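You operate a simulated robot arm through the tools that you are given. There is no shell and no other tool.

You are at the controls of a simulated robot arm. One attempt, no reset.

## Task
Stand the rack's four red spanners in the slots printed with their sizes.

The check looks at the end state, three seconds after you hand in, the way a careful person would. Anything else that was tipped, shoved, dropped, spilled or broken makes it a failure.

## Robot
A 7-joint arm with a two-finger parallel gripper, fixed in place. Base frame: the origin is on the floor under the middle of its stand, x ahead of it, y to its left, z up. Units: m, degrees, N and s.
With the tool pointing down near the work surface it reaches from about 0.3 to 0.72 m from the base axis. Its first joint turns from -166.0 to 166.0 degrees. Payload 3.43 kg.
The tool frame sits at the grasp point between the pads (the TCP): z along the fingers, y along the line on which they close. The tips reach 0.034 m beyond it. The gripper opens to 0.128 m. The fingers are 0.024 m wide and 0.012 m thick; the gripper's body (0.048 by 0.13 m) begins 0.096 m behind the TCP.
Orientation is that of the tool frame in the base frame, as [roll, pitch, yaw] about the fixed x, y, z axes, in that order (R = Rz(yaw) Ry(pitch) Rx(roll)). With the fingers straight down and closing along the base's y, the tool's x points along the base's -x, its y along +y and its z along -z.

## Interface
- The arm moves only by the tool send_rows. Its argument "rows" is text: rows parted by semicolons, each of 7 numbers parted by spaces: the shift along the base's x, y, z in cm, then the turn, a rotation vector about the base's x, y, z in degrees, then the opening, from 0 (shut) to 1 (fully open). In form: x y z ax ay az hand; .... A call has 1 to 20 rows; each row is the pose to reach, as a shift and turn from the pose commanded when the call began. Rows are played at 5 a second. More than 0.05 m and 8.6 degrees between two rows, or a gripper value outside its range, and nothing of the call is played. Where a pose cannot be reached the arm comes as near as it can. A force on the tool above 40 N (or 10 N above the force at the start of the call, whichever is more), or a blocked arm, ends the call early, and 0.2 s more pass. The fingers move at their own pace (about 0.108 m/s each) and stop on an object; they squeeze with about 24 N. The grip force told is the motor's: it shows also when the fingers shut on nothing. Time passes only in rows, and 0.2 s behind the last, so rows that repeat a pose let the fingers close. It gives the time, the measured TCP pose, the force on the tool (base axes), the opening and the grip force at its end, in the units of the frame above (readings bear some noise), with the torque about the TCP (base axes, N m) and any sound that the robot's microphone picked up, and new pictures: "views" is both (left out), scene, wrist or none.
- Cameras (640 x 400 px; columns grow to the right, rows downward): "scene" is fixed at [0.0495, -0.4988, 1.6512]; the picture's right is [0.72, -0.69, 0.00], its down [-0.46, -0.47, -0.75] and it looks along [0.52, 0.54, -0.66] (base axes); focal length 339 px, centre (320, 200). "wrist" rides on the gripper at [0.076, -0.011, -0.16] in the tool frame; the picture's right is [0.15, 0.99, 0.00], its down [-0.88, 0.13, -0.46] and it looks along [-0.45, 0.07, 0.89] (tool axes); focal length 234 px, centre (320, 200).
- slide_trunk(by): slides the trunk up (or, below 0, down) by that many m; the arm rides with it, the base frame stays. It gives what a move gives, with no picture.
- locate(camera, pixels): for up to 12 pixels [column, row] of the newest picture of that camera ("zoom" is the newest enlarged one), the place [x, y, z] in the base frame of the surface seen there, good to about 0.002 m. No time passes.
- inspect(camera, box): a new picture of the part [left, top, right, bottom] of that camera's present view, enlarged. No time passes.
- sign_off(): hands the job in; it is judged then, once.

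Open the gripper and draw the arm clear of the work before you hand the job in, unless the task says otherwise.

The tools are called after "Request:" by a JSON object that holds its "fn" and its "kwargs". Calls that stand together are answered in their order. send_rows: Moves the arm, as the interface text tells. Its arguments: {"type":"object","properties":{"rows":{"type":"string"},"views":{"type":"string","enum":["both","scene","wrist","none"]}},"required":["rows"]} The other tools are called the same way: slide_trunk (by) moves the trunk up or down; locate (camera, pixels) gives the place of the surface under pixels of a picture; inspect (camera, box) takes an enlarged picture of a part of a camera's view; sign_off () hands the job in.

At the start:

```text
time: 0.0
eef_pos: [0.5107, 0.0653, 1.2688]
tool_rot: [-180.0, 0.0, 179.9]
contact_force: [0.1, -1.2, 0.2]
wrist_torque: [-0.04, 0.02, -0.02]
grip_width: 0.1279
grasp_force: 0.0
trunk travel left (down, up): [-0.275, 0.049]
```

scene: 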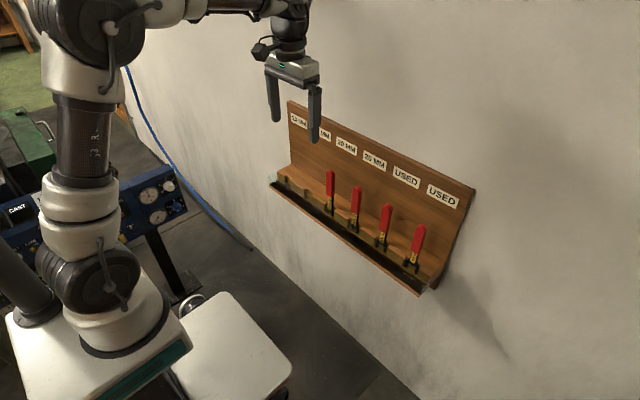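
wrist: 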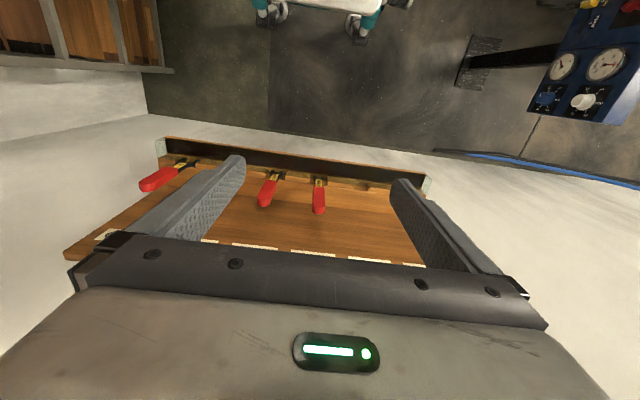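

The scene picture shows a wall rack with labels at around (300-440, 120-195) and four red spanners at (330,190), (355,207), (385,225), (417,245). I'll zoom in on it to read labels and sizes.

Request:
{"fn": "inspect", "kwargs": {"camera": "scene", "box": [265, 95, 480, 230]}}

Request:
{"fn": "inspect", "kwargs": {"camera": "scene", "box": [260, 160, 450, 300]}}

Request:
{"fn": "inspect", "kwargs": {"camera": "wrist", "box": [60, 130, 440, 270]}}

```text
2.96 times, centred on (372, 162) of scene
```

zoom: 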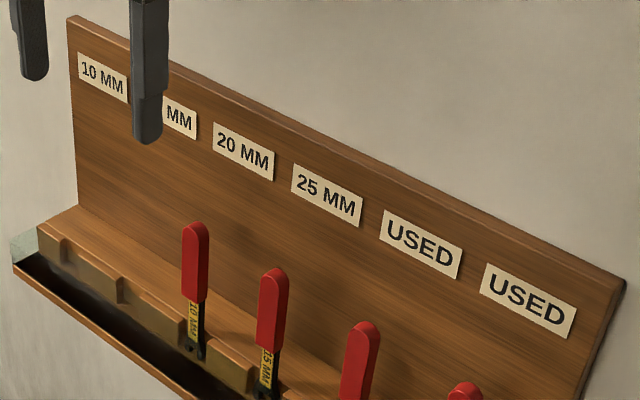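

```text
2.86 times, centred on (355, 230) of scene
```

zoom: 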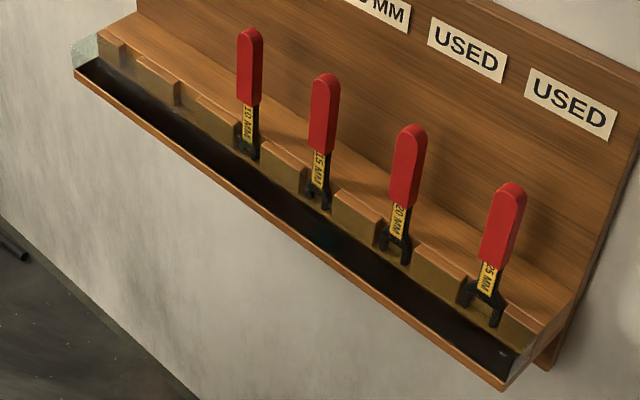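

```text
1.68 times, centred on (250, 200) of wrist
```

zoom: 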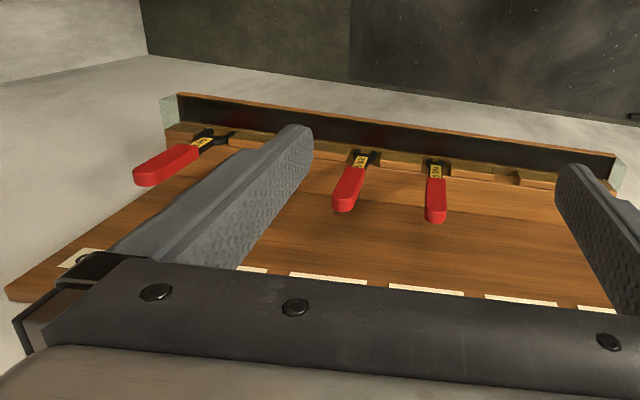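

Spanner tags seem to read 10, 15, 20, 25 MM, standing in slots 3–6 from the left, but I need to read the tags closely and find out how the slots work. I zoom in on each.

Request:
{"fn": "inspect", "kwargs": {"camera": "scene", "box": [310, 165, 374, 225]}}

Request:
{"fn": "inspect", "kwargs": {"camera": "scene", "box": [365, 195, 435, 275]}}

Request:
{"fn": "inspect", "kwargs": {"camera": "scene", "box": [262, 160, 336, 225]}}

Request:
{"fn": "inspect", "kwargs": {"camera": "scene", "box": [280, 95, 360, 160]}}

```text
6.67 times, centred on (342, 195) of scene
```

zoom: 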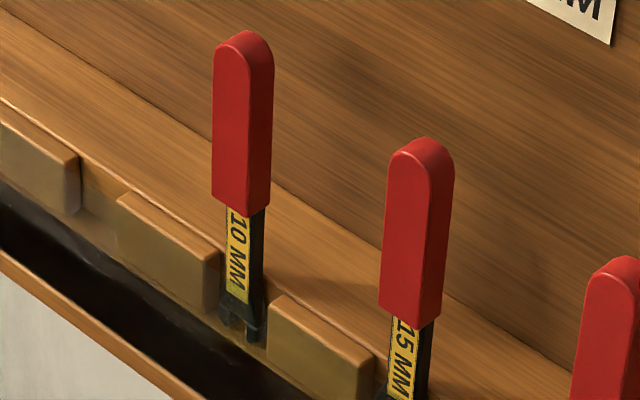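

```text
5.00 times, centred on (400, 235) of scene
```

zoom: 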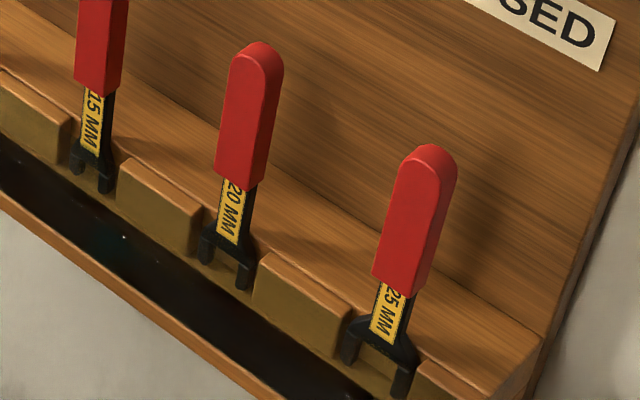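

```text
6.15 times, centred on (299, 192) of scene
```

zoom: 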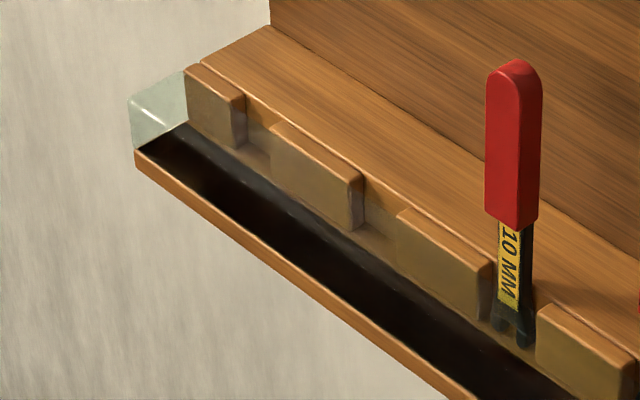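

```text
6.15 times, centred on (320, 128) of scene
```

zoom: 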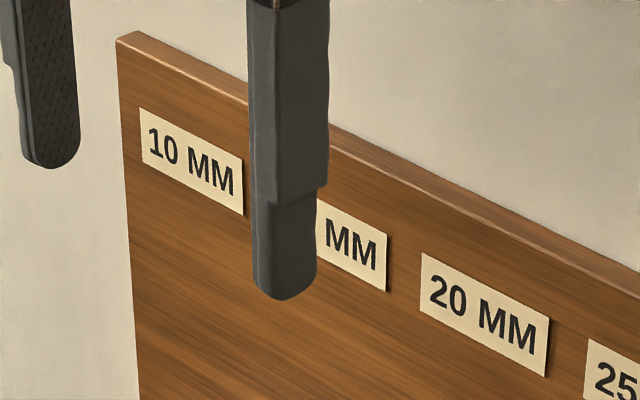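

Tags read 10, 15, 20, 25 MM (left to right, in slots 3–6). The slots are notches in a ledge whose front may be covered by a clear strip, so I measure points on spanners, ledge, labels and notches.

Request:
{"fn": "locate", "kwargs": {"camera": "scene", "pixels": [[331, 172], [356, 190], [386, 208], [419, 228], [330, 185], [355, 203], [384, 222], [416, 243], [299, 121], [346, 146], [374, 161], [407, 177]]}}

Request:
{"fn": "locate", "kwargs": {"camera": "scene", "pixels": [[441, 196], [291, 103], [475, 187], [293, 166], [429, 290], [269, 182], [420, 295], [288, 179], [293, 178], [307, 189], [303, 186], [298, 181]]}}

```text
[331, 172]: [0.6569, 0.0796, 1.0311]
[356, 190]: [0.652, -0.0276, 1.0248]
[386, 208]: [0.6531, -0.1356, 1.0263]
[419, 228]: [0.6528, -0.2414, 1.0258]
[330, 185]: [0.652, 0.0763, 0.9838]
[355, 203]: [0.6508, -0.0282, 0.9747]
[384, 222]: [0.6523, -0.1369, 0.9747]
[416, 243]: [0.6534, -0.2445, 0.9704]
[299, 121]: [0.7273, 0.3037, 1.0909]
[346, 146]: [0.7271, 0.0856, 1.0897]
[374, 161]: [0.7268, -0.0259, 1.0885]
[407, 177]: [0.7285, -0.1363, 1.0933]
```

```text
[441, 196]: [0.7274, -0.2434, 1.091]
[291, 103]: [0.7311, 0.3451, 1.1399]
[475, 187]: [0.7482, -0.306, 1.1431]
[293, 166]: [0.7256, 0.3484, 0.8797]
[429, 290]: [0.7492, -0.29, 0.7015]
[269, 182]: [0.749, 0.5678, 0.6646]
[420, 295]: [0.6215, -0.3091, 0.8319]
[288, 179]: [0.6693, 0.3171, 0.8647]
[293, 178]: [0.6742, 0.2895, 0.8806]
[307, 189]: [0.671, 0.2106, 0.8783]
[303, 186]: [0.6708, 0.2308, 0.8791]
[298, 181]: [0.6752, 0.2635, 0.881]
```

Spanners stand at y ≈ 0.08, -0.03, -0.136, -0.243 (handle front x≈0.652, top z≈1.03), and labels at about 0.11 m spacing with 10 MM at y≈0.304. I move the gripper left and back so the wrist camera can look at the empty slots 1 and 2 and the hidden second label is exposed to the scene camera.

Request:
{"fn": "send_rows", "kwargs": {"rows": "-1.5 4 -1 0 0 0 0.6; -3 8 -2 0 0 0 0.6; -4.5 12 -3 0 0 0 0.6; -6 16 -4 0 0 0 0.6; -7 19 -5 0 0 0 0.6; -7 19 -5 0 0 0 0.6", "views": "both"}}

```text
time: 1.4
eef_pos: [0.4419, 0.2561, 1.2179]
tool_rot: [-180.0, 0.1, 180.0]
contact_force: [0.8, -0.6, 0.9]
wrist_torque: [0.0, 0.01, 0.03]
grip_width: 0.0768
grasp_force: 0.1
trunk travel left (down, up): [-0.275, 0.049]
```

scene: 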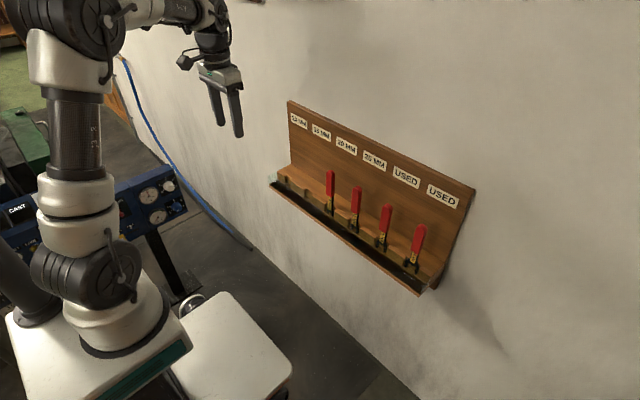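
wrist: 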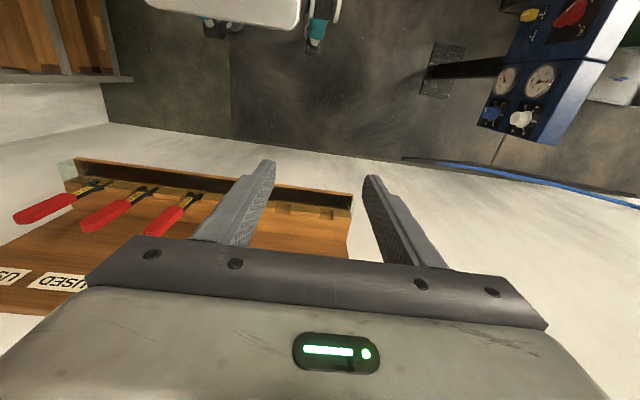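

Now the slots 1–2 appear in the wrist view around (270-350, 205) and the label row is unobstructed in the scene. I zoom in on both.

Request:
{"fn": "inspect", "kwargs": {"camera": "wrist", "box": [240, 160, 380, 250]}}

Request:
{"fn": "inspect", "kwargs": {"camera": "scene", "box": [280, 95, 470, 215]}}

Request:
{"fn": "inspect", "kwargs": {"camera": "wrist", "box": [0, 150, 220, 290]}}

```text
4.44 times, centred on (310, 205) of wrist
```

zoom: 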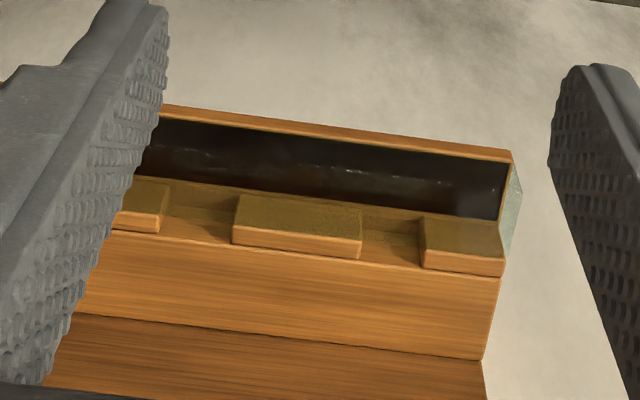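

```text
3.33 times, centred on (375, 155) of scene
```

zoom: 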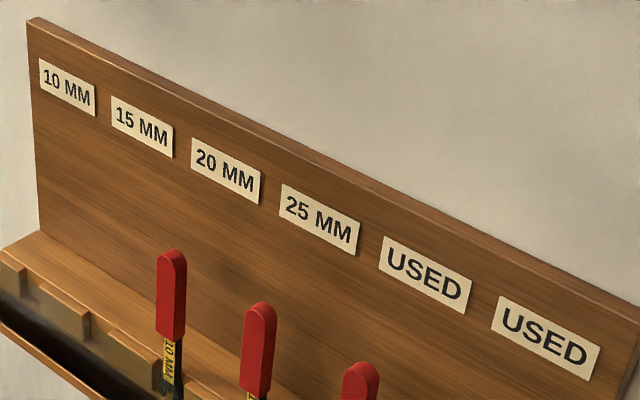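

```text
2.86 times, centred on (110, 220) of wrist
```

zoom: 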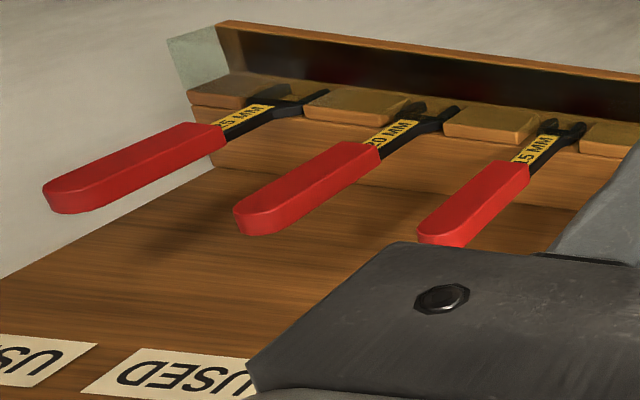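

Labels read 10, 15, 20, 25, USED, USED. I re-zoom on the empty slots and measure block, notch, ledge and trough points there.

Request:
{"fn": "inspect", "kwargs": {"camera": "wrist", "box": [265, 170, 365, 232]}}

```text
6.40 times, centred on (315, 201) of wrist
```

zoom: 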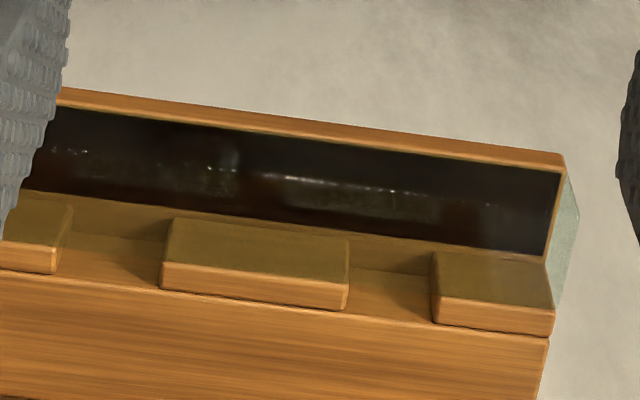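

I locate points across the blocks, notches, shelf, trough bottom and lip in this zoom.

Request:
{"fn": "locate", "kwargs": {"camera": "zoom", "pixels": [[260, 245], [260, 285], [260, 315], [260, 222], [395, 260], [395, 290], [395, 240], [350, 265], [345, 300], [434, 270], [434, 310], [300, 175]]}}

Request:
{"fn": "locate", "kwargs": {"camera": "zoom", "pixels": [[300, 130], [300, 118], [300, 205], [72, 225], [55, 262], [165, 235], [163, 280], [115, 230], [115, 265], [300, 370], [568, 220], [500, 280]]}}

```text
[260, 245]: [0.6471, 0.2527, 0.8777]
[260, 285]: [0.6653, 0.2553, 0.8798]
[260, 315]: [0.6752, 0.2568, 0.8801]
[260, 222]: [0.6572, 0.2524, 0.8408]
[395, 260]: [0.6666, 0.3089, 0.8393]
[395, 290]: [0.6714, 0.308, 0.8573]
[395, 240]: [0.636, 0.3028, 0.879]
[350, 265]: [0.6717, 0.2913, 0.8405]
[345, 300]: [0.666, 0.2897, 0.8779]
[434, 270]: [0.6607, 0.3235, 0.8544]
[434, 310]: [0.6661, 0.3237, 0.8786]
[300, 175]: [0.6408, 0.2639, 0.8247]
```

```text
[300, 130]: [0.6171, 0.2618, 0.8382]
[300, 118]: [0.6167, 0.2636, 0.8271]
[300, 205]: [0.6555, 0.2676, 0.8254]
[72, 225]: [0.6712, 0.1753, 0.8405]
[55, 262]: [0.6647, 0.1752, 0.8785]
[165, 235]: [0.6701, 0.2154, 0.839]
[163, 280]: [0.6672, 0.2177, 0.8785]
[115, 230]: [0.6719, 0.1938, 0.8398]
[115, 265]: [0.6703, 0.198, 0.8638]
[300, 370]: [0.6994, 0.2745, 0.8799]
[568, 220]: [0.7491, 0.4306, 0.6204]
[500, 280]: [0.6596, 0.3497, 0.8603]
```

Some points suggest a clear strip in front of the slots (z≈0.879 at x≈0.636–0.647). I probe the profile densely along a block column and a notch column.

Request:
{"fn": "locate", "kwargs": {"camera": "zoom", "pixels": [[260, 200], [260, 206], [260, 212], [260, 218], [260, 226], [260, 232], [260, 238], [260, 250], [260, 256], [260, 262], [260, 268], [260, 275]]}}

Request:
{"fn": "locate", "kwargs": {"camera": "zoom", "pixels": [[395, 215], [395, 222], [395, 228], [395, 234], [395, 238], [395, 242], [395, 246], [395, 252], [395, 270], [395, 278], [395, 300], [395, 320]]}}

Request:
{"fn": "locate", "kwargs": {"camera": "zoom", "pixels": [[300, 100], [300, 108], [300, 114], [300, 124], [300, 136], [300, 144], [300, 152], [300, 160], [300, 168], [300, 182], [300, 190], [300, 198]]}}

Request:
{"fn": "locate", "kwargs": {"camera": "zoom", "pixels": [[560, 165], [566, 190], [575, 205], [570, 240], [560, 280], [556, 190], [540, 175], [100, 110], [100, 150], [100, 190], [100, 210], [100, 250]]}}

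```text
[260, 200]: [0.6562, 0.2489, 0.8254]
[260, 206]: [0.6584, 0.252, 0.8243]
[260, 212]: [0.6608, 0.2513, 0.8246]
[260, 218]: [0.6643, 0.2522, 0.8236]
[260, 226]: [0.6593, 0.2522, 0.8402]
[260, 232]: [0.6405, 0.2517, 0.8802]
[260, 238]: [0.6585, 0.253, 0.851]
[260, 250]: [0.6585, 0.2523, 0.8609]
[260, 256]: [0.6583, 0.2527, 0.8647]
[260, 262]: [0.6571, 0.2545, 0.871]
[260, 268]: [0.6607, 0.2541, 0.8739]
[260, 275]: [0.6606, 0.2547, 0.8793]
```

```text
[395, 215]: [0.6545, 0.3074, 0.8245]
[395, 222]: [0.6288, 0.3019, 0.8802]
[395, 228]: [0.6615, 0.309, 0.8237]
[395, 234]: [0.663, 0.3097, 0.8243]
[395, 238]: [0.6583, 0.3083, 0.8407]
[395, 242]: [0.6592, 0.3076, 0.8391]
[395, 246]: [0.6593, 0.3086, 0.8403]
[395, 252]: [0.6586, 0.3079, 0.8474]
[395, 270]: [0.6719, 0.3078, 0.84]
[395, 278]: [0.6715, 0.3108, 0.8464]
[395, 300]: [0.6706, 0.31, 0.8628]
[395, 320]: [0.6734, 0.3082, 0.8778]
```

```text
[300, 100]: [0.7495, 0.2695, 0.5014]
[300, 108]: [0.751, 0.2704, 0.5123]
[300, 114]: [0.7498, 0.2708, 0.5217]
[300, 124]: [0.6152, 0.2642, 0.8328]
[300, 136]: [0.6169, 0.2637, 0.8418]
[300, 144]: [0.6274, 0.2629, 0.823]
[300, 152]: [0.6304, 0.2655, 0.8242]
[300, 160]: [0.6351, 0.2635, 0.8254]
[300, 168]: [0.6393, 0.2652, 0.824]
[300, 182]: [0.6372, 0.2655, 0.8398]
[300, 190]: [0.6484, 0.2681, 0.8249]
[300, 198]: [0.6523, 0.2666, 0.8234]
```

```text
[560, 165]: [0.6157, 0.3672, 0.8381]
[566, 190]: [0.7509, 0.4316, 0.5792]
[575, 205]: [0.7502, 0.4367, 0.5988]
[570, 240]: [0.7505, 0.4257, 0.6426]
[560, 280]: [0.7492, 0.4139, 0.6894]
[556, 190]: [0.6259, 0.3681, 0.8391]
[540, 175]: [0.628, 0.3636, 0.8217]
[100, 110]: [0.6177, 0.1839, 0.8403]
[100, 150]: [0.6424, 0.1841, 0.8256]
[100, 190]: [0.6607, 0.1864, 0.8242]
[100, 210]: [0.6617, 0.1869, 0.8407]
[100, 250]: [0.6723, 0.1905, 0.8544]
```

The notch floors are at z≈0.84 between x≈0.659 and 0.672, blocks' tops at z≈0.88, with sporadic depth hits in front hinting at clear material. I now measure the spanner shapes closely.

Request:
{"fn": "inspect", "kwargs": {"camera": "scene", "box": [390, 220, 454, 280]}}

```text
6.67 times, centred on (422, 250) of scene
```

zoom: 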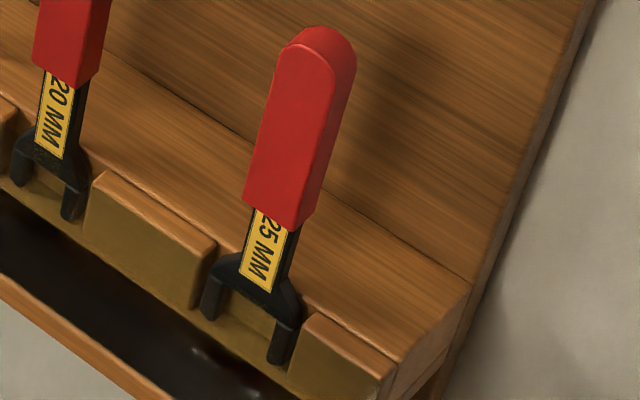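

I locate points along the 25 mm spanner (handle edges, tag, jaws) and the neighbouring block faces in this zoom.

Request:
{"fn": "locate", "kwargs": {"camera": "zoom", "pixels": [[300, 60], [320, 32], [345, 60], [265, 170], [255, 185], [292, 200], [310, 190], [325, 140], [262, 240], [285, 255], [215, 300], [280, 345]]}}

Request:
{"fn": "locate", "kwargs": {"camera": "zoom", "pixels": [[232, 268], [292, 300], [295, 340], [212, 312], [278, 362], [245, 305], [250, 325], [200, 270], [330, 350], [150, 260], [190, 350], [160, 330]]}}

```text
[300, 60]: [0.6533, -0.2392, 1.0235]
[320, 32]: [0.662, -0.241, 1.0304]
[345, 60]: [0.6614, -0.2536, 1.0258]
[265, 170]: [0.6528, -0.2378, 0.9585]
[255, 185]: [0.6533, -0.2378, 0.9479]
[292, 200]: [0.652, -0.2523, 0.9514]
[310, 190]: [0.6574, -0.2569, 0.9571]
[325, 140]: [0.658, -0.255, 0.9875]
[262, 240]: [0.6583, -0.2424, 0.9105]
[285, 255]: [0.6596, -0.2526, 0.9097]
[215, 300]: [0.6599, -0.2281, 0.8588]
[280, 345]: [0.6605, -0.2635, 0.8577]
```

```text
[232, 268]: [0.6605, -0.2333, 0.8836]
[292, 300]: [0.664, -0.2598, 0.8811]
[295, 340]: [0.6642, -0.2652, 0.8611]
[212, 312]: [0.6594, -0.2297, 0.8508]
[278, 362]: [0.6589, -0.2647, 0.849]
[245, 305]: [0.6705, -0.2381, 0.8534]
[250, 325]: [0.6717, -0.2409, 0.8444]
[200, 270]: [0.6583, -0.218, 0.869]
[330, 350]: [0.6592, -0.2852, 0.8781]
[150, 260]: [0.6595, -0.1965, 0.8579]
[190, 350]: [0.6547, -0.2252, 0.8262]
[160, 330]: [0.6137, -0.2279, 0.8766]
```

The spanner 25 has handle front x≈0.652, half-width ≈0.011, jaws about 0.04 wide standing at z≈0.84, with jaw front at x≈0.659. I tilt the tool about 24° outward (helps reach to slot 1) and move for a closer frontal wrist view.

Request:
{"fn": "send_rows", "kwargs": {"rows": "0.5 -1 -2 0 -6 0 0.6; 1 -2 -4 0 -12 0 0.6; 1.5 -3 -6 0 -18 0 0.6; 2 -4 -8 0 -24 0 0.6; 2 -4 -8 0 -24 0 0.6", "views": "both"}}

```text
time: 2.6
eef_pos: [0.4618, 0.2133, 1.137]
tool_rot: [180.0, 24.0, 179.9]
contact_force: [0.0, 0.5, -0.5]
wrist_torque: [0.01, 0.0, 0.02]
grip_width: 0.0767
grasp_force: 0.2
trunk travel left (down, up): [-0.275, 0.049]
```

scene: 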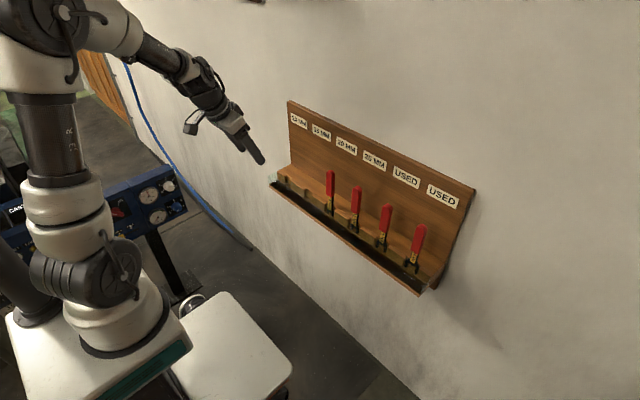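
wrist: 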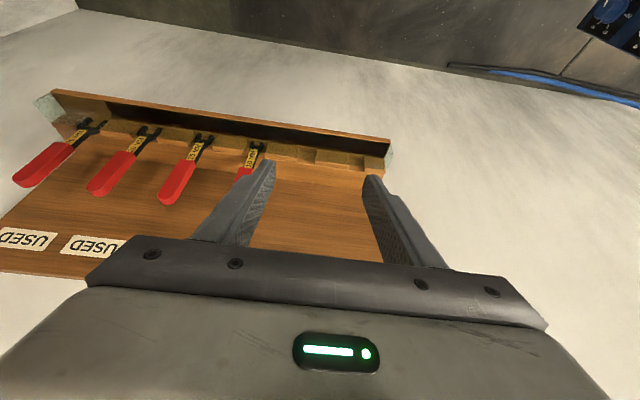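

The wrist view now shows all four spanners and both empty slots from the front. I zoom in on the slot strip in two parts.

Request:
{"fn": "inspect", "kwargs": {"camera": "wrist", "box": [240, 110, 400, 210]}}

Request:
{"fn": "inspect", "kwargs": {"camera": "wrist", "box": [30, 80, 270, 230]}}

```text
4.00 times, centred on (320, 160) of wrist
```

zoom: 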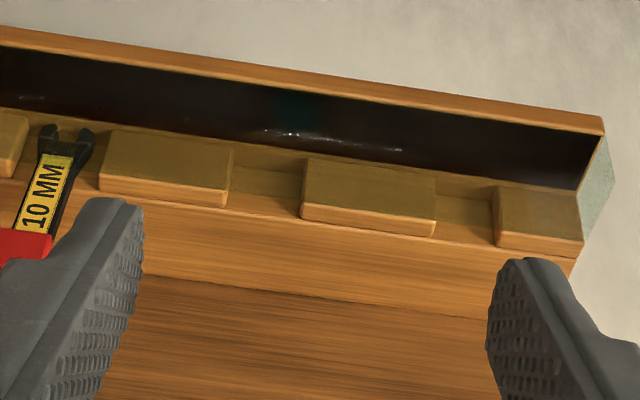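

```text
2.67 times, centred on (150, 155) of wrist
```

zoom: 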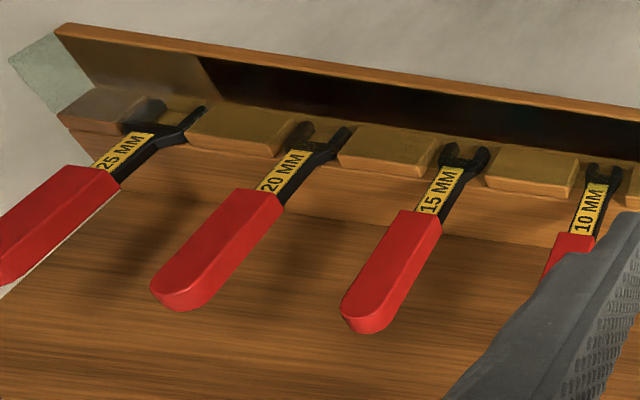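

There is greenish clear material over the trough right in front of the slots, so I must lift straight up and lower straight down. I zoom in strongly on the 25 mm spanner's side and jaws from the scene camera to get thickness.

Request:
{"fn": "inspect", "kwargs": {"camera": "scene", "box": [406, 246, 438, 278]}}

```text
12.50 times, centred on (422, 262) of scene
```

zoom: 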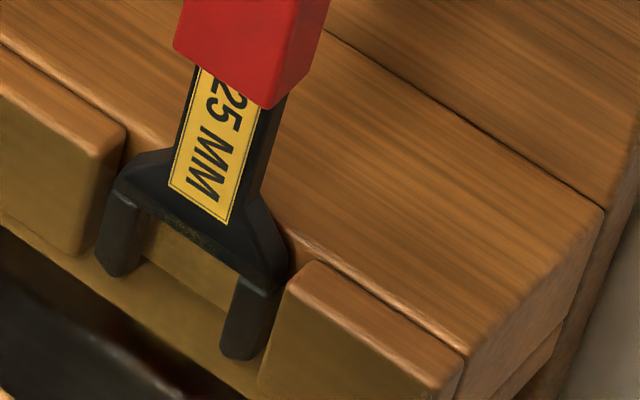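

The prongs change shade along a line from (120,195) to (270,288) in this zoom – probably the edge of the clear cover. I locate points around it and on the shaft/handle sides.

Request:
{"fn": "locate", "kwargs": {"camera": "zoom", "pixels": [[130, 180], [122, 205], [115, 255], [255, 275], [252, 300], [240, 345], [270, 265], [285, 280], [278, 300], [265, 340], [250, 180], [262, 150]]}}

Request:
{"fn": "locate", "kwargs": {"camera": "zoom", "pixels": [[275, 130], [283, 105], [270, 100], [310, 70], [325, 15], [295, 80], [180, 45], [265, 60], [190, 260], [120, 265], [95, 200], [300, 300]]}}

Request:
{"fn": "locate", "kwargs": {"camera": "zoom", "pixels": [[100, 240], [270, 370], [110, 140], [118, 150], [290, 290], [310, 262], [200, 300], [225, 320], [60, 170], [60, 130], [60, 90], [60, 60]]}}

```text
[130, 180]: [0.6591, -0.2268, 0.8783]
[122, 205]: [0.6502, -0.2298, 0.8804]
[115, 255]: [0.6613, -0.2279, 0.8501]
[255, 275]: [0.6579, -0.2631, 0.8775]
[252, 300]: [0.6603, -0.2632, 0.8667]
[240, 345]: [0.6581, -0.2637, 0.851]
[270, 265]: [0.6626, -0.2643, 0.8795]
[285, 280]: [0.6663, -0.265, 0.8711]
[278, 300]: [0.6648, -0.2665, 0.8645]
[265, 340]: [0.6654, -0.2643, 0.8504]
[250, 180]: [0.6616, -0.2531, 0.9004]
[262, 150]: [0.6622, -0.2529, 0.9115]
```

```text
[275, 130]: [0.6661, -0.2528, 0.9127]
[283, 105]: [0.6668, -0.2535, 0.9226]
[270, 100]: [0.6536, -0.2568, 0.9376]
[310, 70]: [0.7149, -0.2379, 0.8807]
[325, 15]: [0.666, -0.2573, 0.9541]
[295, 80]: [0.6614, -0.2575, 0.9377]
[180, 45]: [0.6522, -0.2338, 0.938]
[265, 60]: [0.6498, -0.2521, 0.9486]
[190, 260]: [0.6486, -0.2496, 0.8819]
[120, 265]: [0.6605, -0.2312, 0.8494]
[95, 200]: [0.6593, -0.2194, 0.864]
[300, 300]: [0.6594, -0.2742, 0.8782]
```

```text
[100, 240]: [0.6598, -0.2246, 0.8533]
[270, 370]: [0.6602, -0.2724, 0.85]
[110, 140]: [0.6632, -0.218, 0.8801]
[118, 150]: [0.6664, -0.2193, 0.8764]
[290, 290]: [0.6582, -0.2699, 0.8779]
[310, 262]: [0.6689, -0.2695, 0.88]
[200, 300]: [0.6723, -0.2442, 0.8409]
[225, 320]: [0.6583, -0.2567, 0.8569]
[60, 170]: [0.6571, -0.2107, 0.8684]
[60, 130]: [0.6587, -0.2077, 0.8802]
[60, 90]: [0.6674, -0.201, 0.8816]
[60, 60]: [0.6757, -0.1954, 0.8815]
```

The clear top pane sits at z≈0.88 right up to the block fronts; slot depth is x≈0.6585–0.672 and the shaft spans about 0.659–0.667. Next I measure the handle edges of the other spanners and slot edges in the scene view.

Request:
{"fn": "inspect", "kwargs": {"camera": "scene", "box": [310, 160, 374, 225]}}

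```text
6.15 times, centred on (342, 192) of scene
```

zoom: 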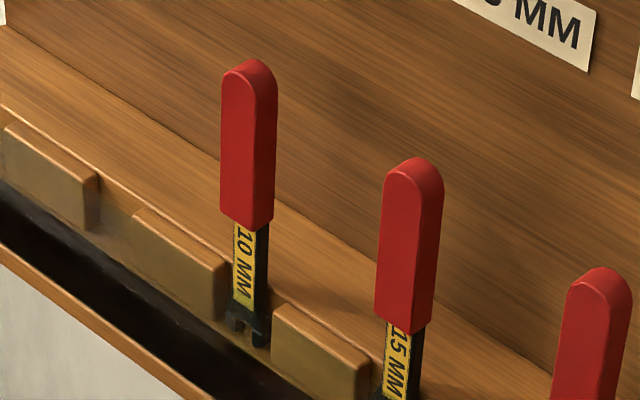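

I locate edges of the 10 mm and 15 mm handles and nearby block edges.

Request:
{"fn": "locate", "kwargs": {"camera": "zoom", "pixels": [[224, 150], [248, 150], [258, 150], [272, 150], [222, 205], [246, 215], [258, 215], [270, 210], [245, 64], [262, 68], [233, 260], [255, 260]]}}

Request:
{"fn": "locate", "kwargs": {"camera": "zoom", "pixels": [[384, 230], [408, 230], [420, 230], [436, 230], [378, 310], [405, 325], [422, 315], [430, 305], [410, 160], [428, 165], [390, 350], [415, 350]]}}

Request:
{"fn": "locate", "kwargs": {"camera": "zoom", "pixels": [[264, 260], [262, 290], [232, 320], [262, 335], [222, 295], [275, 330], [226, 262], [280, 305], [135, 230], [98, 200], [134, 212], [98, 178]]}}

```text
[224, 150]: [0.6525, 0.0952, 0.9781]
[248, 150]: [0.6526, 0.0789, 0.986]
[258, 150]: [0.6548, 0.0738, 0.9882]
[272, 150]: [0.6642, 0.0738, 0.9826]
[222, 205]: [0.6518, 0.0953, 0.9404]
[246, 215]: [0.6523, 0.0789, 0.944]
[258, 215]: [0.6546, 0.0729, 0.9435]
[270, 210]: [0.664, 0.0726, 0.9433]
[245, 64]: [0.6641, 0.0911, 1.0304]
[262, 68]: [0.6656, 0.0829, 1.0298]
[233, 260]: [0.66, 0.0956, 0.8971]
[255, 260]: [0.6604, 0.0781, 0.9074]
```

```text
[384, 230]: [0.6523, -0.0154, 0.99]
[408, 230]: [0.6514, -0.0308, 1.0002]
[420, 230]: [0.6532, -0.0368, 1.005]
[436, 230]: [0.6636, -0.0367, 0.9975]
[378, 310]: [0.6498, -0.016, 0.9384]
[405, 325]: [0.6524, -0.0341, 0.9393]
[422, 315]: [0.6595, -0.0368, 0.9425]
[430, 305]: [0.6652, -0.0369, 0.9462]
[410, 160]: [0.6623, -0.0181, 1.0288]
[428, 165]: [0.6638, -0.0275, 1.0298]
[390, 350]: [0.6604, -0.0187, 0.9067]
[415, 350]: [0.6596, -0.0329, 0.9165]
```

```text
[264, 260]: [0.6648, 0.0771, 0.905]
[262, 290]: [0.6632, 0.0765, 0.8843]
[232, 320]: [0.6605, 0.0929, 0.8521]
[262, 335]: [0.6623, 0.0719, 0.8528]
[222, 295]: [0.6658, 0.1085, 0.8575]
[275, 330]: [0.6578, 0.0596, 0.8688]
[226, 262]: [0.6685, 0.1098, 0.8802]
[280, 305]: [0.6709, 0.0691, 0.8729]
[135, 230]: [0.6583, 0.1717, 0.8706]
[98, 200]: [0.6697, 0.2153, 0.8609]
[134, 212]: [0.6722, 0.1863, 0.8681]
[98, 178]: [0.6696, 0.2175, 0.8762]
```

Handle centres come out at y ≈ 0.085, -0.025, -0.135, -0.245 and slot centres at 0.305, 0.195, 0.085, -0.025 (pitch 0.11 m). Before grasping, I test whether the arm reaches slot 1 with this tilt, well above the slot (TCP ≈ 0.66, 0.305, 1.05), with nothing in the way.

Request:
{"fn": "send_rows", "kwargs": {"rows": "3.3 1.5 -1 0 0 0 0.45; 6.6 3 -2 0 0 0 0.45; 9.9 4.5 -3.5 0 0 0 0.45; 13.2 6 -5 0 0 0 0.45; 16.6 7.5 -7 0 0 0 0.45; 20 9 -9 0 0 0 0.45; 20 9 -9 0 0 0 0.45; 20 9 -9 0 0 0 0.45", "views": "both"}}

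```text
time: 4.4
eef_pos: [0.6631, 0.3049, 1.0501]
tool_rot: [-180.0, 24.1, -180.0]
contact_force: [-0.2, 0.4, -0.1]
wrist_torque: [0.0, -0.03, 0.01]
grip_width: 0.0578
grasp_force: 0.0
trunk travel left (down, up): [-0.275, 0.049]
```

scene: 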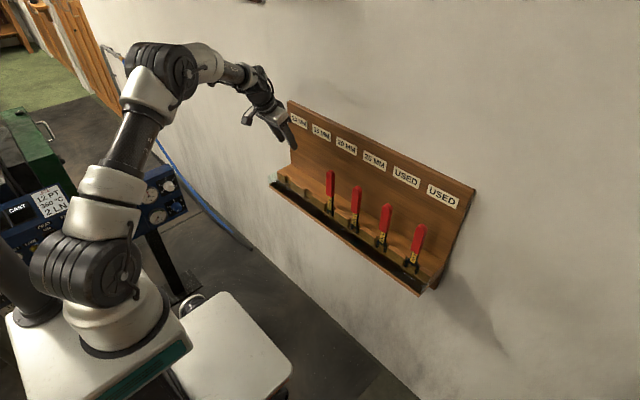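
wrist: 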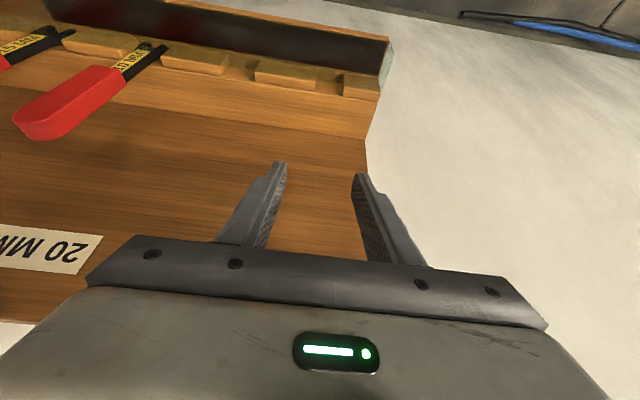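

The arm reaches there fine (measured 0.663, 0.305, 1.050). I also test going down to the release height (TCP z ≈ 0.99) in this empty place, then inspect the slot from here.

Request:
{"fn": "send_rows", "kwargs": {"rows": "0 0 -3 0 0 0 0.45; 0 0 -5.6 0 0 0 0.45; 0 0 -5.6 0 0 0 0.45; 0 0 -5.6 0 0 0 0.45", "views": "wrist"}}

Request:
{"fn": "inspect", "kwargs": {"camera": "wrist", "box": [140, 20, 400, 182]}}

```text
time: 5.4
eef_pos: [0.6614, 0.3033, 0.994]
tool_rot: [180.0, 24.0, -179.9]
contact_force: [-0.1, 0.9, 0.1]
wrist_torque: [-0.02, 0.03, 0.01]
grip_width: 0.0575
grasp_force: 0.1
trunk travel left (down, up): [-0.275, 0.049]
```

wrist: 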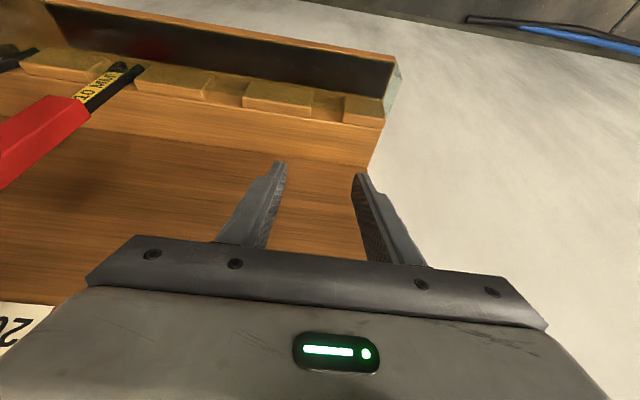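

```text
2.46 times, centred on (270, 101) of wrist
```

zoom: 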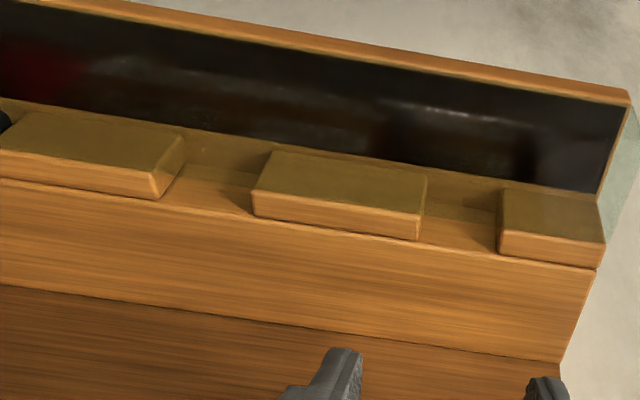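

Reach is fine at release height. From this closer view I measure the slot 1 and 2 block edges again.

Request:
{"fn": "locate", "kwargs": {"camera": "zoom", "pixels": [[422, 220], [498, 240], [421, 195], [500, 205], [460, 235], [460, 225], [180, 165], [254, 205], [182, 145], [262, 170], [215, 195], [215, 180]]}}

Request:
{"fn": "locate", "kwargs": {"camera": "zoom", "pixels": [[414, 225], [502, 240], [350, 220], [350, 205], [350, 190], [550, 245], [550, 220], [155, 180], [258, 205], [100, 175], [100, 150], [330, 260]]}}

```text
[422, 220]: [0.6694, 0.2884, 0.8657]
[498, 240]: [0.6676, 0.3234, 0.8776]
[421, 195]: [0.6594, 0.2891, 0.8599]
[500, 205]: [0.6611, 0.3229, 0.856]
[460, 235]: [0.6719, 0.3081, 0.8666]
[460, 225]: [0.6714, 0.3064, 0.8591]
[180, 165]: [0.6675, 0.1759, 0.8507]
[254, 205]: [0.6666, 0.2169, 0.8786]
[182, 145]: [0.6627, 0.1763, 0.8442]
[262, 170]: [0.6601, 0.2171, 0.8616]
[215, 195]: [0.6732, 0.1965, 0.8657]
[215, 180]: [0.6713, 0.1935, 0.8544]
```

```text
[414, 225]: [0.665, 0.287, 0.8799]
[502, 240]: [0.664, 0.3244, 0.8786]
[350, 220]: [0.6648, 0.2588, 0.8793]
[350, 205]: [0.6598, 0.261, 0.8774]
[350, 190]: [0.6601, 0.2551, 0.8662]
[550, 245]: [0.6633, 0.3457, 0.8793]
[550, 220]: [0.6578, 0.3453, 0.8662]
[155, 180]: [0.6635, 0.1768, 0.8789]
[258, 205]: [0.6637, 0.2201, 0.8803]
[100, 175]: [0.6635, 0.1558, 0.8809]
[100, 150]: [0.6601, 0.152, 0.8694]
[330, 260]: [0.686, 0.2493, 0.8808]
```

Slot 1 spans y 0.2885–0.323 and slot 2 spans 0.176–0.217, confirming the 0.11 pitch. I rise to z≈1.10 and move over the 10 mm spanner at y≈0.085.

Request:
{"fn": "send_rows", "kwargs": {"rows": "0 0 4.5 0 0 0 0.45; 0 0 9 0 0 0 0.45; 0 -3.5 10.7 0 0 0 0.45; 0 -8 10.7 0 0 0 0.45; 0 -12.5 10.7 0 0 0 0.45; 0 -17 10.7 0 0 0 0.45; 0 -20.5 10.7 0 0 0 0.45; 0 -22 10.7 0 0 0 0.45; 0 -22 10.7 0 0 0 0.45; 0 -22 10.7 0 0 0 0.45", "views": "both"}}

```text
time: 7.6
eef_pos: [0.6604, 0.0848, 1.0996]
tool_rot: [180.0, 23.9, 180.0]
contact_force: [0.1, 0.0, 0.0]
wrist_torque: [-0.03, -0.01, 0.01]
grip_width: 0.0576
grasp_force: 0.0
trunk travel left (down, up): [-0.275, 0.049]
```

scene: 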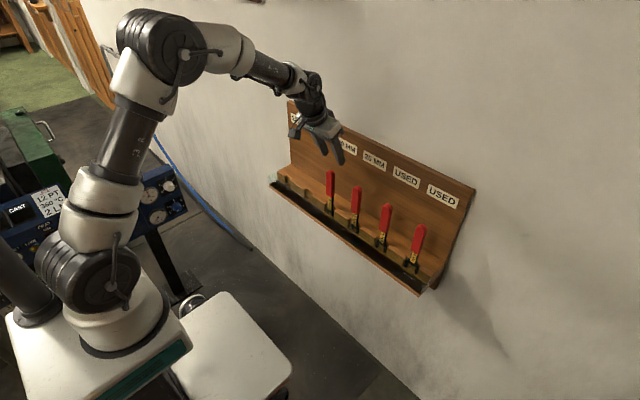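
wrist: 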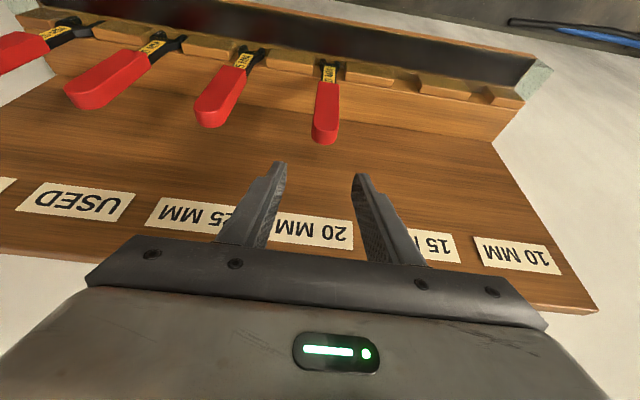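

The gripper is above the 10 mm spanner, whose handle is at (326,115) in the wrist view. I zoom in to check its centreline and yaw before descending.

Request:
{"fn": "inspect", "kwargs": {"camera": "wrist", "box": [270, 50, 382, 150]}}

```text
4.00 times, centred on (326, 100) of wrist
```

zoom: 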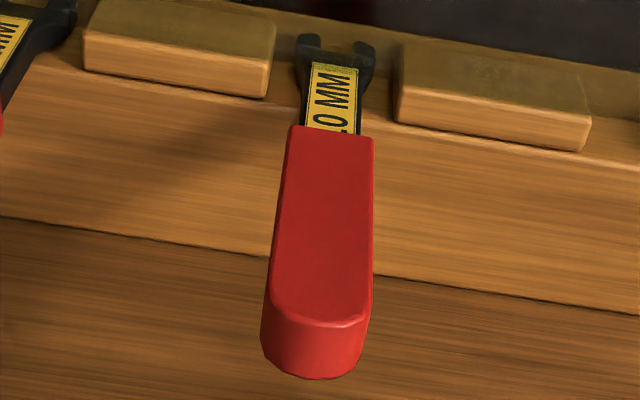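

I locate the handle's left and right edges at several heights.

Request:
{"fn": "locate", "kwargs": {"camera": "zoom", "pixels": [[292, 140], [370, 150], [282, 200], [370, 200], [276, 250], [369, 260], [272, 300], [362, 310], [268, 345], [360, 345], [315, 375], [315, 300]]}}

Request:
{"fn": "locate", "kwargs": {"camera": "zoom", "pixels": [[305, 45], [365, 55], [303, 90], [372, 75], [300, 110], [360, 115], [268, 80], [398, 100], [272, 60], [402, 70], [330, 110], [340, 60]]}}

```text
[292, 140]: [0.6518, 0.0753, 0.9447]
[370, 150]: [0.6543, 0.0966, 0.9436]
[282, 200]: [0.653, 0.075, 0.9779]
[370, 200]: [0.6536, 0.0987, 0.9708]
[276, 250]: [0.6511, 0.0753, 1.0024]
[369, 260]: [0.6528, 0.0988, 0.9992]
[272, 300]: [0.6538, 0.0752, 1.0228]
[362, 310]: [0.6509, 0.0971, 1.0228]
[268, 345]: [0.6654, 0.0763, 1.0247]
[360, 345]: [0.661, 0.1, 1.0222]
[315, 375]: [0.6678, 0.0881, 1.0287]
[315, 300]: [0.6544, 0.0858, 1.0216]
```

```text
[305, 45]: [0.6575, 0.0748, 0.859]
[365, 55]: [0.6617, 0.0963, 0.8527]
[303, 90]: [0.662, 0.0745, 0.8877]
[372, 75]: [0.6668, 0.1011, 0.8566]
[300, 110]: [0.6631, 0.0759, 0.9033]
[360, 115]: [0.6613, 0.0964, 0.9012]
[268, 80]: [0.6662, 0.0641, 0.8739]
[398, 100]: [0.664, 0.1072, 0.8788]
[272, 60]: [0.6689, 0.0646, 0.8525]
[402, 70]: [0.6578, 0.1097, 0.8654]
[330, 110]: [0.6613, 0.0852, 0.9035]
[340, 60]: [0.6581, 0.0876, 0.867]
```

The handle spans y≈0.075–0.0985 (centre ≈0.086), vertical, so I shift 0.5 mm and descend 10.5 cm straight down with the fingers either side of it.

Request:
{"fn": "send_rows", "kwargs": {"rows": "0 0.05 -3.5 0 0 0 0.45; 0 0.05 -7 0 0 0 0.45; 0 0.05 -9 0 0 0 0.45; 0 0.05 -10.5 0 0 0 0.45; 0 0.05 -10.5 0 0 0 0.45; 0 0.05 -10.5 0 0 0 0.45", "views": "both"}}

```text
time: 9.0
eef_pos: [0.6624, 0.0871, 0.9941]
tool_rot: [-180.0, 24.0, -180.0]
contact_force: [0.4, -0.2, -0.6]
wrist_torque: [-0.03, 0.0, 0.01]
grip_width: 0.0576
grasp_force: 0.0
trunk travel left (down, up): [-0.275, 0.049]
```

scene: 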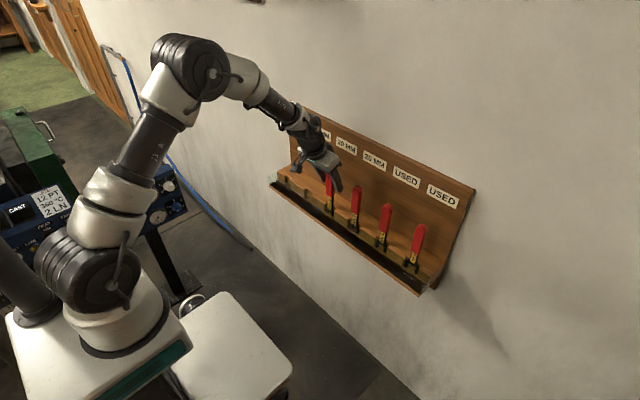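
wrist: 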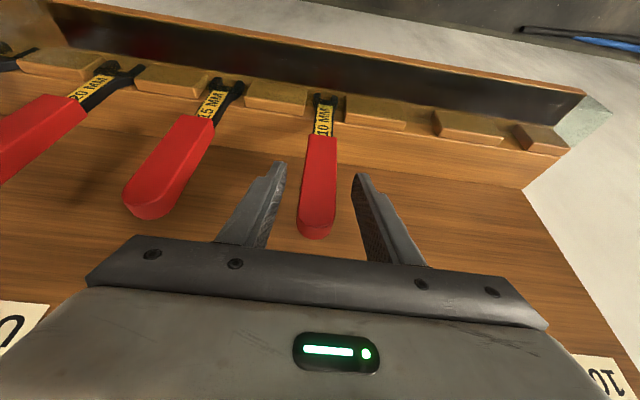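

The handle is centred between the fingers at (318,190). I close the fingers on it without moving.

Request:
{"fn": "send_rows", "kwargs": {"rows": "0 0 0 0 0 0 0.3; 0 0 0 0 0 0 0.22; 0 0 0 0 0 0 0.1; 0 0 0 0 0 0 0; 0 0 0 0 0 0 0; 0 0 0 0 0 0 0", "views": "wrist"}}

```text
time: 10.4
eef_pos: [0.6618, 0.0869, 0.9942]
tool_rot: [179.9, 23.9, 180.0]
contact_force: [0.0, 0.8, 0.0]
wrist_torque: [0.01, 0.0, 0.0]
grip_width: 0.0259
grasp_force: 23.6
trunk travel left (down, up): [-0.275, 0.049]
```

wrist: 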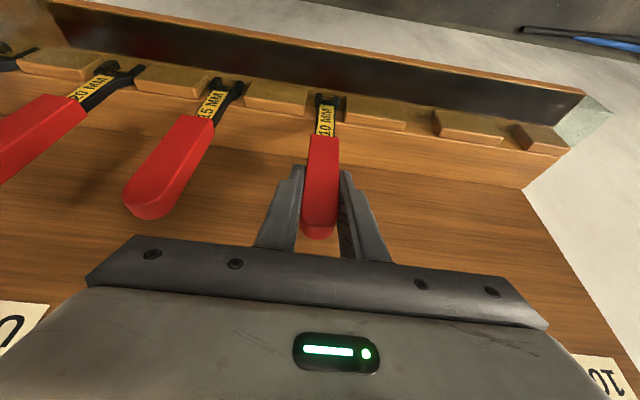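

Gripped at 25.9 mm width with 23.6 N and no side load. I lift straight up slowly by 7 cm.

Request:
{"fn": "send_rows", "kwargs": {"rows": "0 0 0.5 0 0 0 0; 0 0 1 0 0 0 0; 0 0 2 0 0 0 0; 0 0 3 0 0 0 0; 0 0 4.5 0 0 0 0; 0 0 6 0 0 0 0; 0 0 7 0 0 0 0; 0 0 7 0 0 0 0; 0 0 7 0 0 0 0", "views": "both"}}

```text
time: 12.4
eef_pos: [0.6614, 0.088, 1.0644]
tool_rot: [180.0, 23.9, 180.0]
contact_force: [-0.2, -0.2, -1.2]
wrist_torque: [0.0, 0.01, 0.04]
grip_width: 0.0258
grasp_force: 23.7
trunk travel left (down, up): [-0.275, 0.049]
```

scene: 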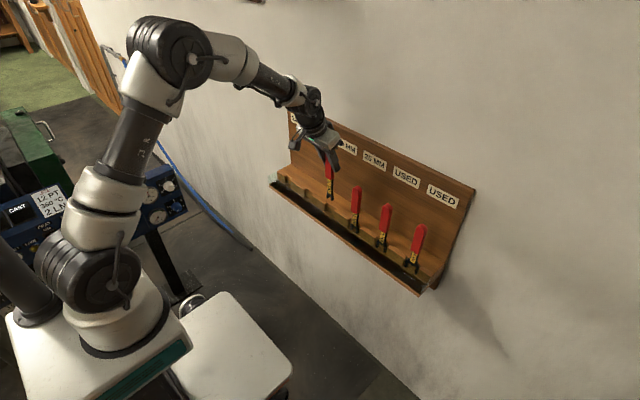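
wrist: 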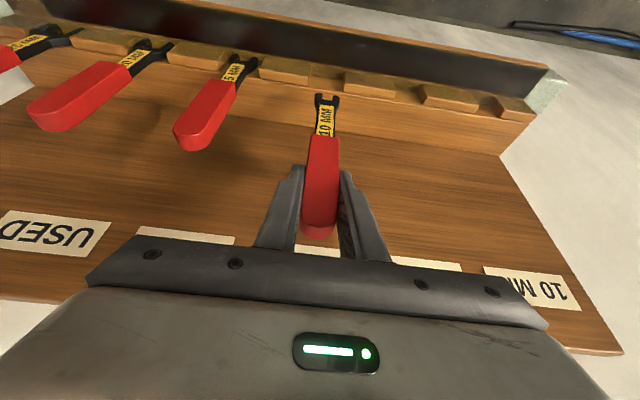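

The 10 mm spanner hangs in the grip, held straight. I zoom in on its jaws at (326,105) and on the empty slot 3 to measure their offset.

Request:
{"fn": "inspect", "kwargs": {"camera": "wrist", "box": [280, 55, 376, 175]}}

Request:
{"fn": "inspect", "kwargs": {"camera": "scene", "box": [300, 155, 364, 220]}}

```text
3.33 times, centred on (328, 115) of wrist
```

zoom: 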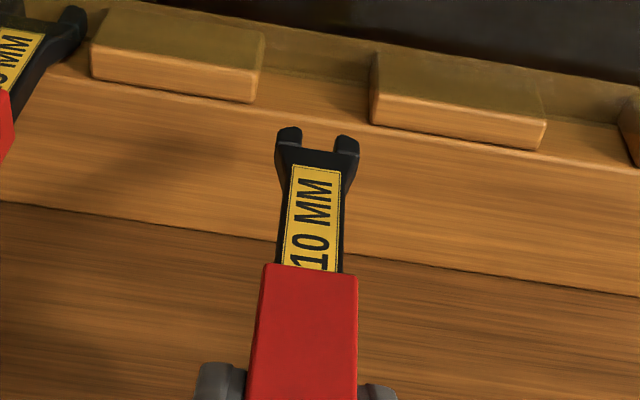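

```text
6.15 times, centred on (332, 188) of scene
```

zoom: 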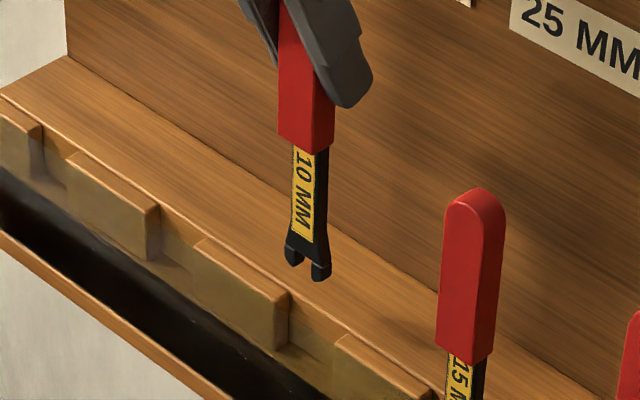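

I locate the jaw tips and shaft edges in this scene zoom.

Request:
{"fn": "locate", "kwargs": {"camera": "zoom", "pixels": [[291, 258], [318, 272], [327, 270], [290, 245], [312, 255], [326, 250], [300, 200], [322, 200], [283, 140], [306, 145], [315, 145], [330, 135]]}}

Request:
{"fn": "inspect", "kwargs": {"camera": "wrist", "box": [296, 85, 360, 145]}}

```text
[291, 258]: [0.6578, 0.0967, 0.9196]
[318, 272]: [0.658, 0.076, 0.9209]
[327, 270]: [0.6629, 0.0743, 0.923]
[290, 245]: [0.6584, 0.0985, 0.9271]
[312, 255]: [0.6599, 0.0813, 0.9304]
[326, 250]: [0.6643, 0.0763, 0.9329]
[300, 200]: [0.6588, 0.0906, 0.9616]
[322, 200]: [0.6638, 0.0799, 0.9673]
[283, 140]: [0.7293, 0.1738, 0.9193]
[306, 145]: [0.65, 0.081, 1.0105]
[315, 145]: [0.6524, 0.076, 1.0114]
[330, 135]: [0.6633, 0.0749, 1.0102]
```

```text
6.67 times, centred on (328, 115) of wrist
```

zoom: 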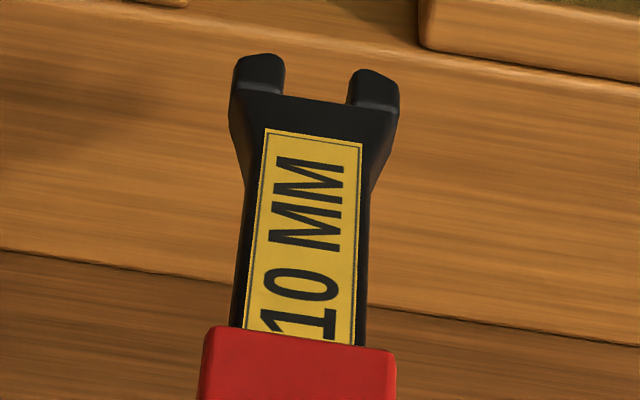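

I locate the jaw tips in the wrist zoom as a second measurement.

Request:
{"fn": "locate", "kwargs": {"camera": "zoom", "pixels": [[236, 80], [282, 80], [350, 95], [397, 95], [233, 120], [397, 120], [240, 280], [366, 300], [260, 95], [372, 105], [310, 115], [310, 250]]}}

```text
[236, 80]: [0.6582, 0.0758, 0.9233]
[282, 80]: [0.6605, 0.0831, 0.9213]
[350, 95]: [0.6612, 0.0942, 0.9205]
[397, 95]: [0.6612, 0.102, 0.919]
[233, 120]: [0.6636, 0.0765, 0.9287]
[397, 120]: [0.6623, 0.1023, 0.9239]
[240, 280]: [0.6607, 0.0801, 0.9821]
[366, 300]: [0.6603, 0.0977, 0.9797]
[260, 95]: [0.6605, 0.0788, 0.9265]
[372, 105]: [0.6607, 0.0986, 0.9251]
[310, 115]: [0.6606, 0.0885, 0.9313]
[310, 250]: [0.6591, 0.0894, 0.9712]
```

Jaw centre is about y 0.0865 and jaw front x≈0.660, bottom near z≈0.91. I carry it +21.9 cm in y (and +2 mm in x to centre it in the slot depth) to above slot 1 at this height.

Request:
{"fn": "send_rows", "kwargs": {"rows": "0 2 0.3 0 0 0 0; 0 5 0.5 0 0 0 0; 0 8.5 0.5 0 0 0 0; 0 12 0.5 0 0 0 0; 0.1 15.5 0.5 0 0 0 0; 0.2 19 0.5 0 0 0 0; 0.2 21 0.3 0 0 0 0; 0.2 21.9 0 0 0 0 0; 0.2 21.9 0 0 0 0 0; 0.2 21.9 0 0 0 0 0; 0.2 21.9 0 0 0 0 0", "views": "both"}}

```text
time: 14.8
eef_pos: [0.6631, 0.3045, 1.0626]
tool_rot: [180.0, 23.9, -180.0]
contact_force: [0.4, 0.2, -2.4]
wrist_torque: [0.01, 0.01, -0.01]
grip_width: 0.0256
grasp_force: 24.1
trunk travel left (down, up): [-0.275, 0.049]
```

scene: 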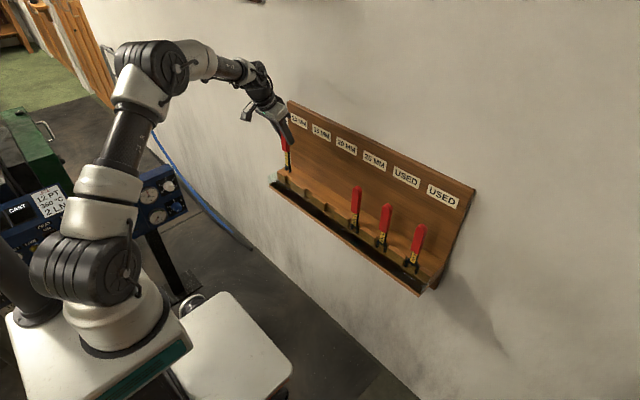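
wrist: 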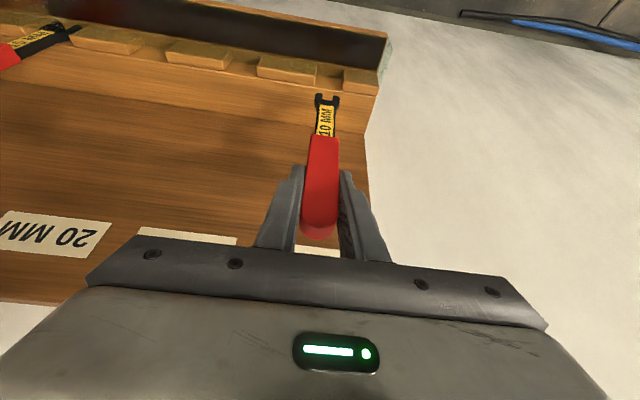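

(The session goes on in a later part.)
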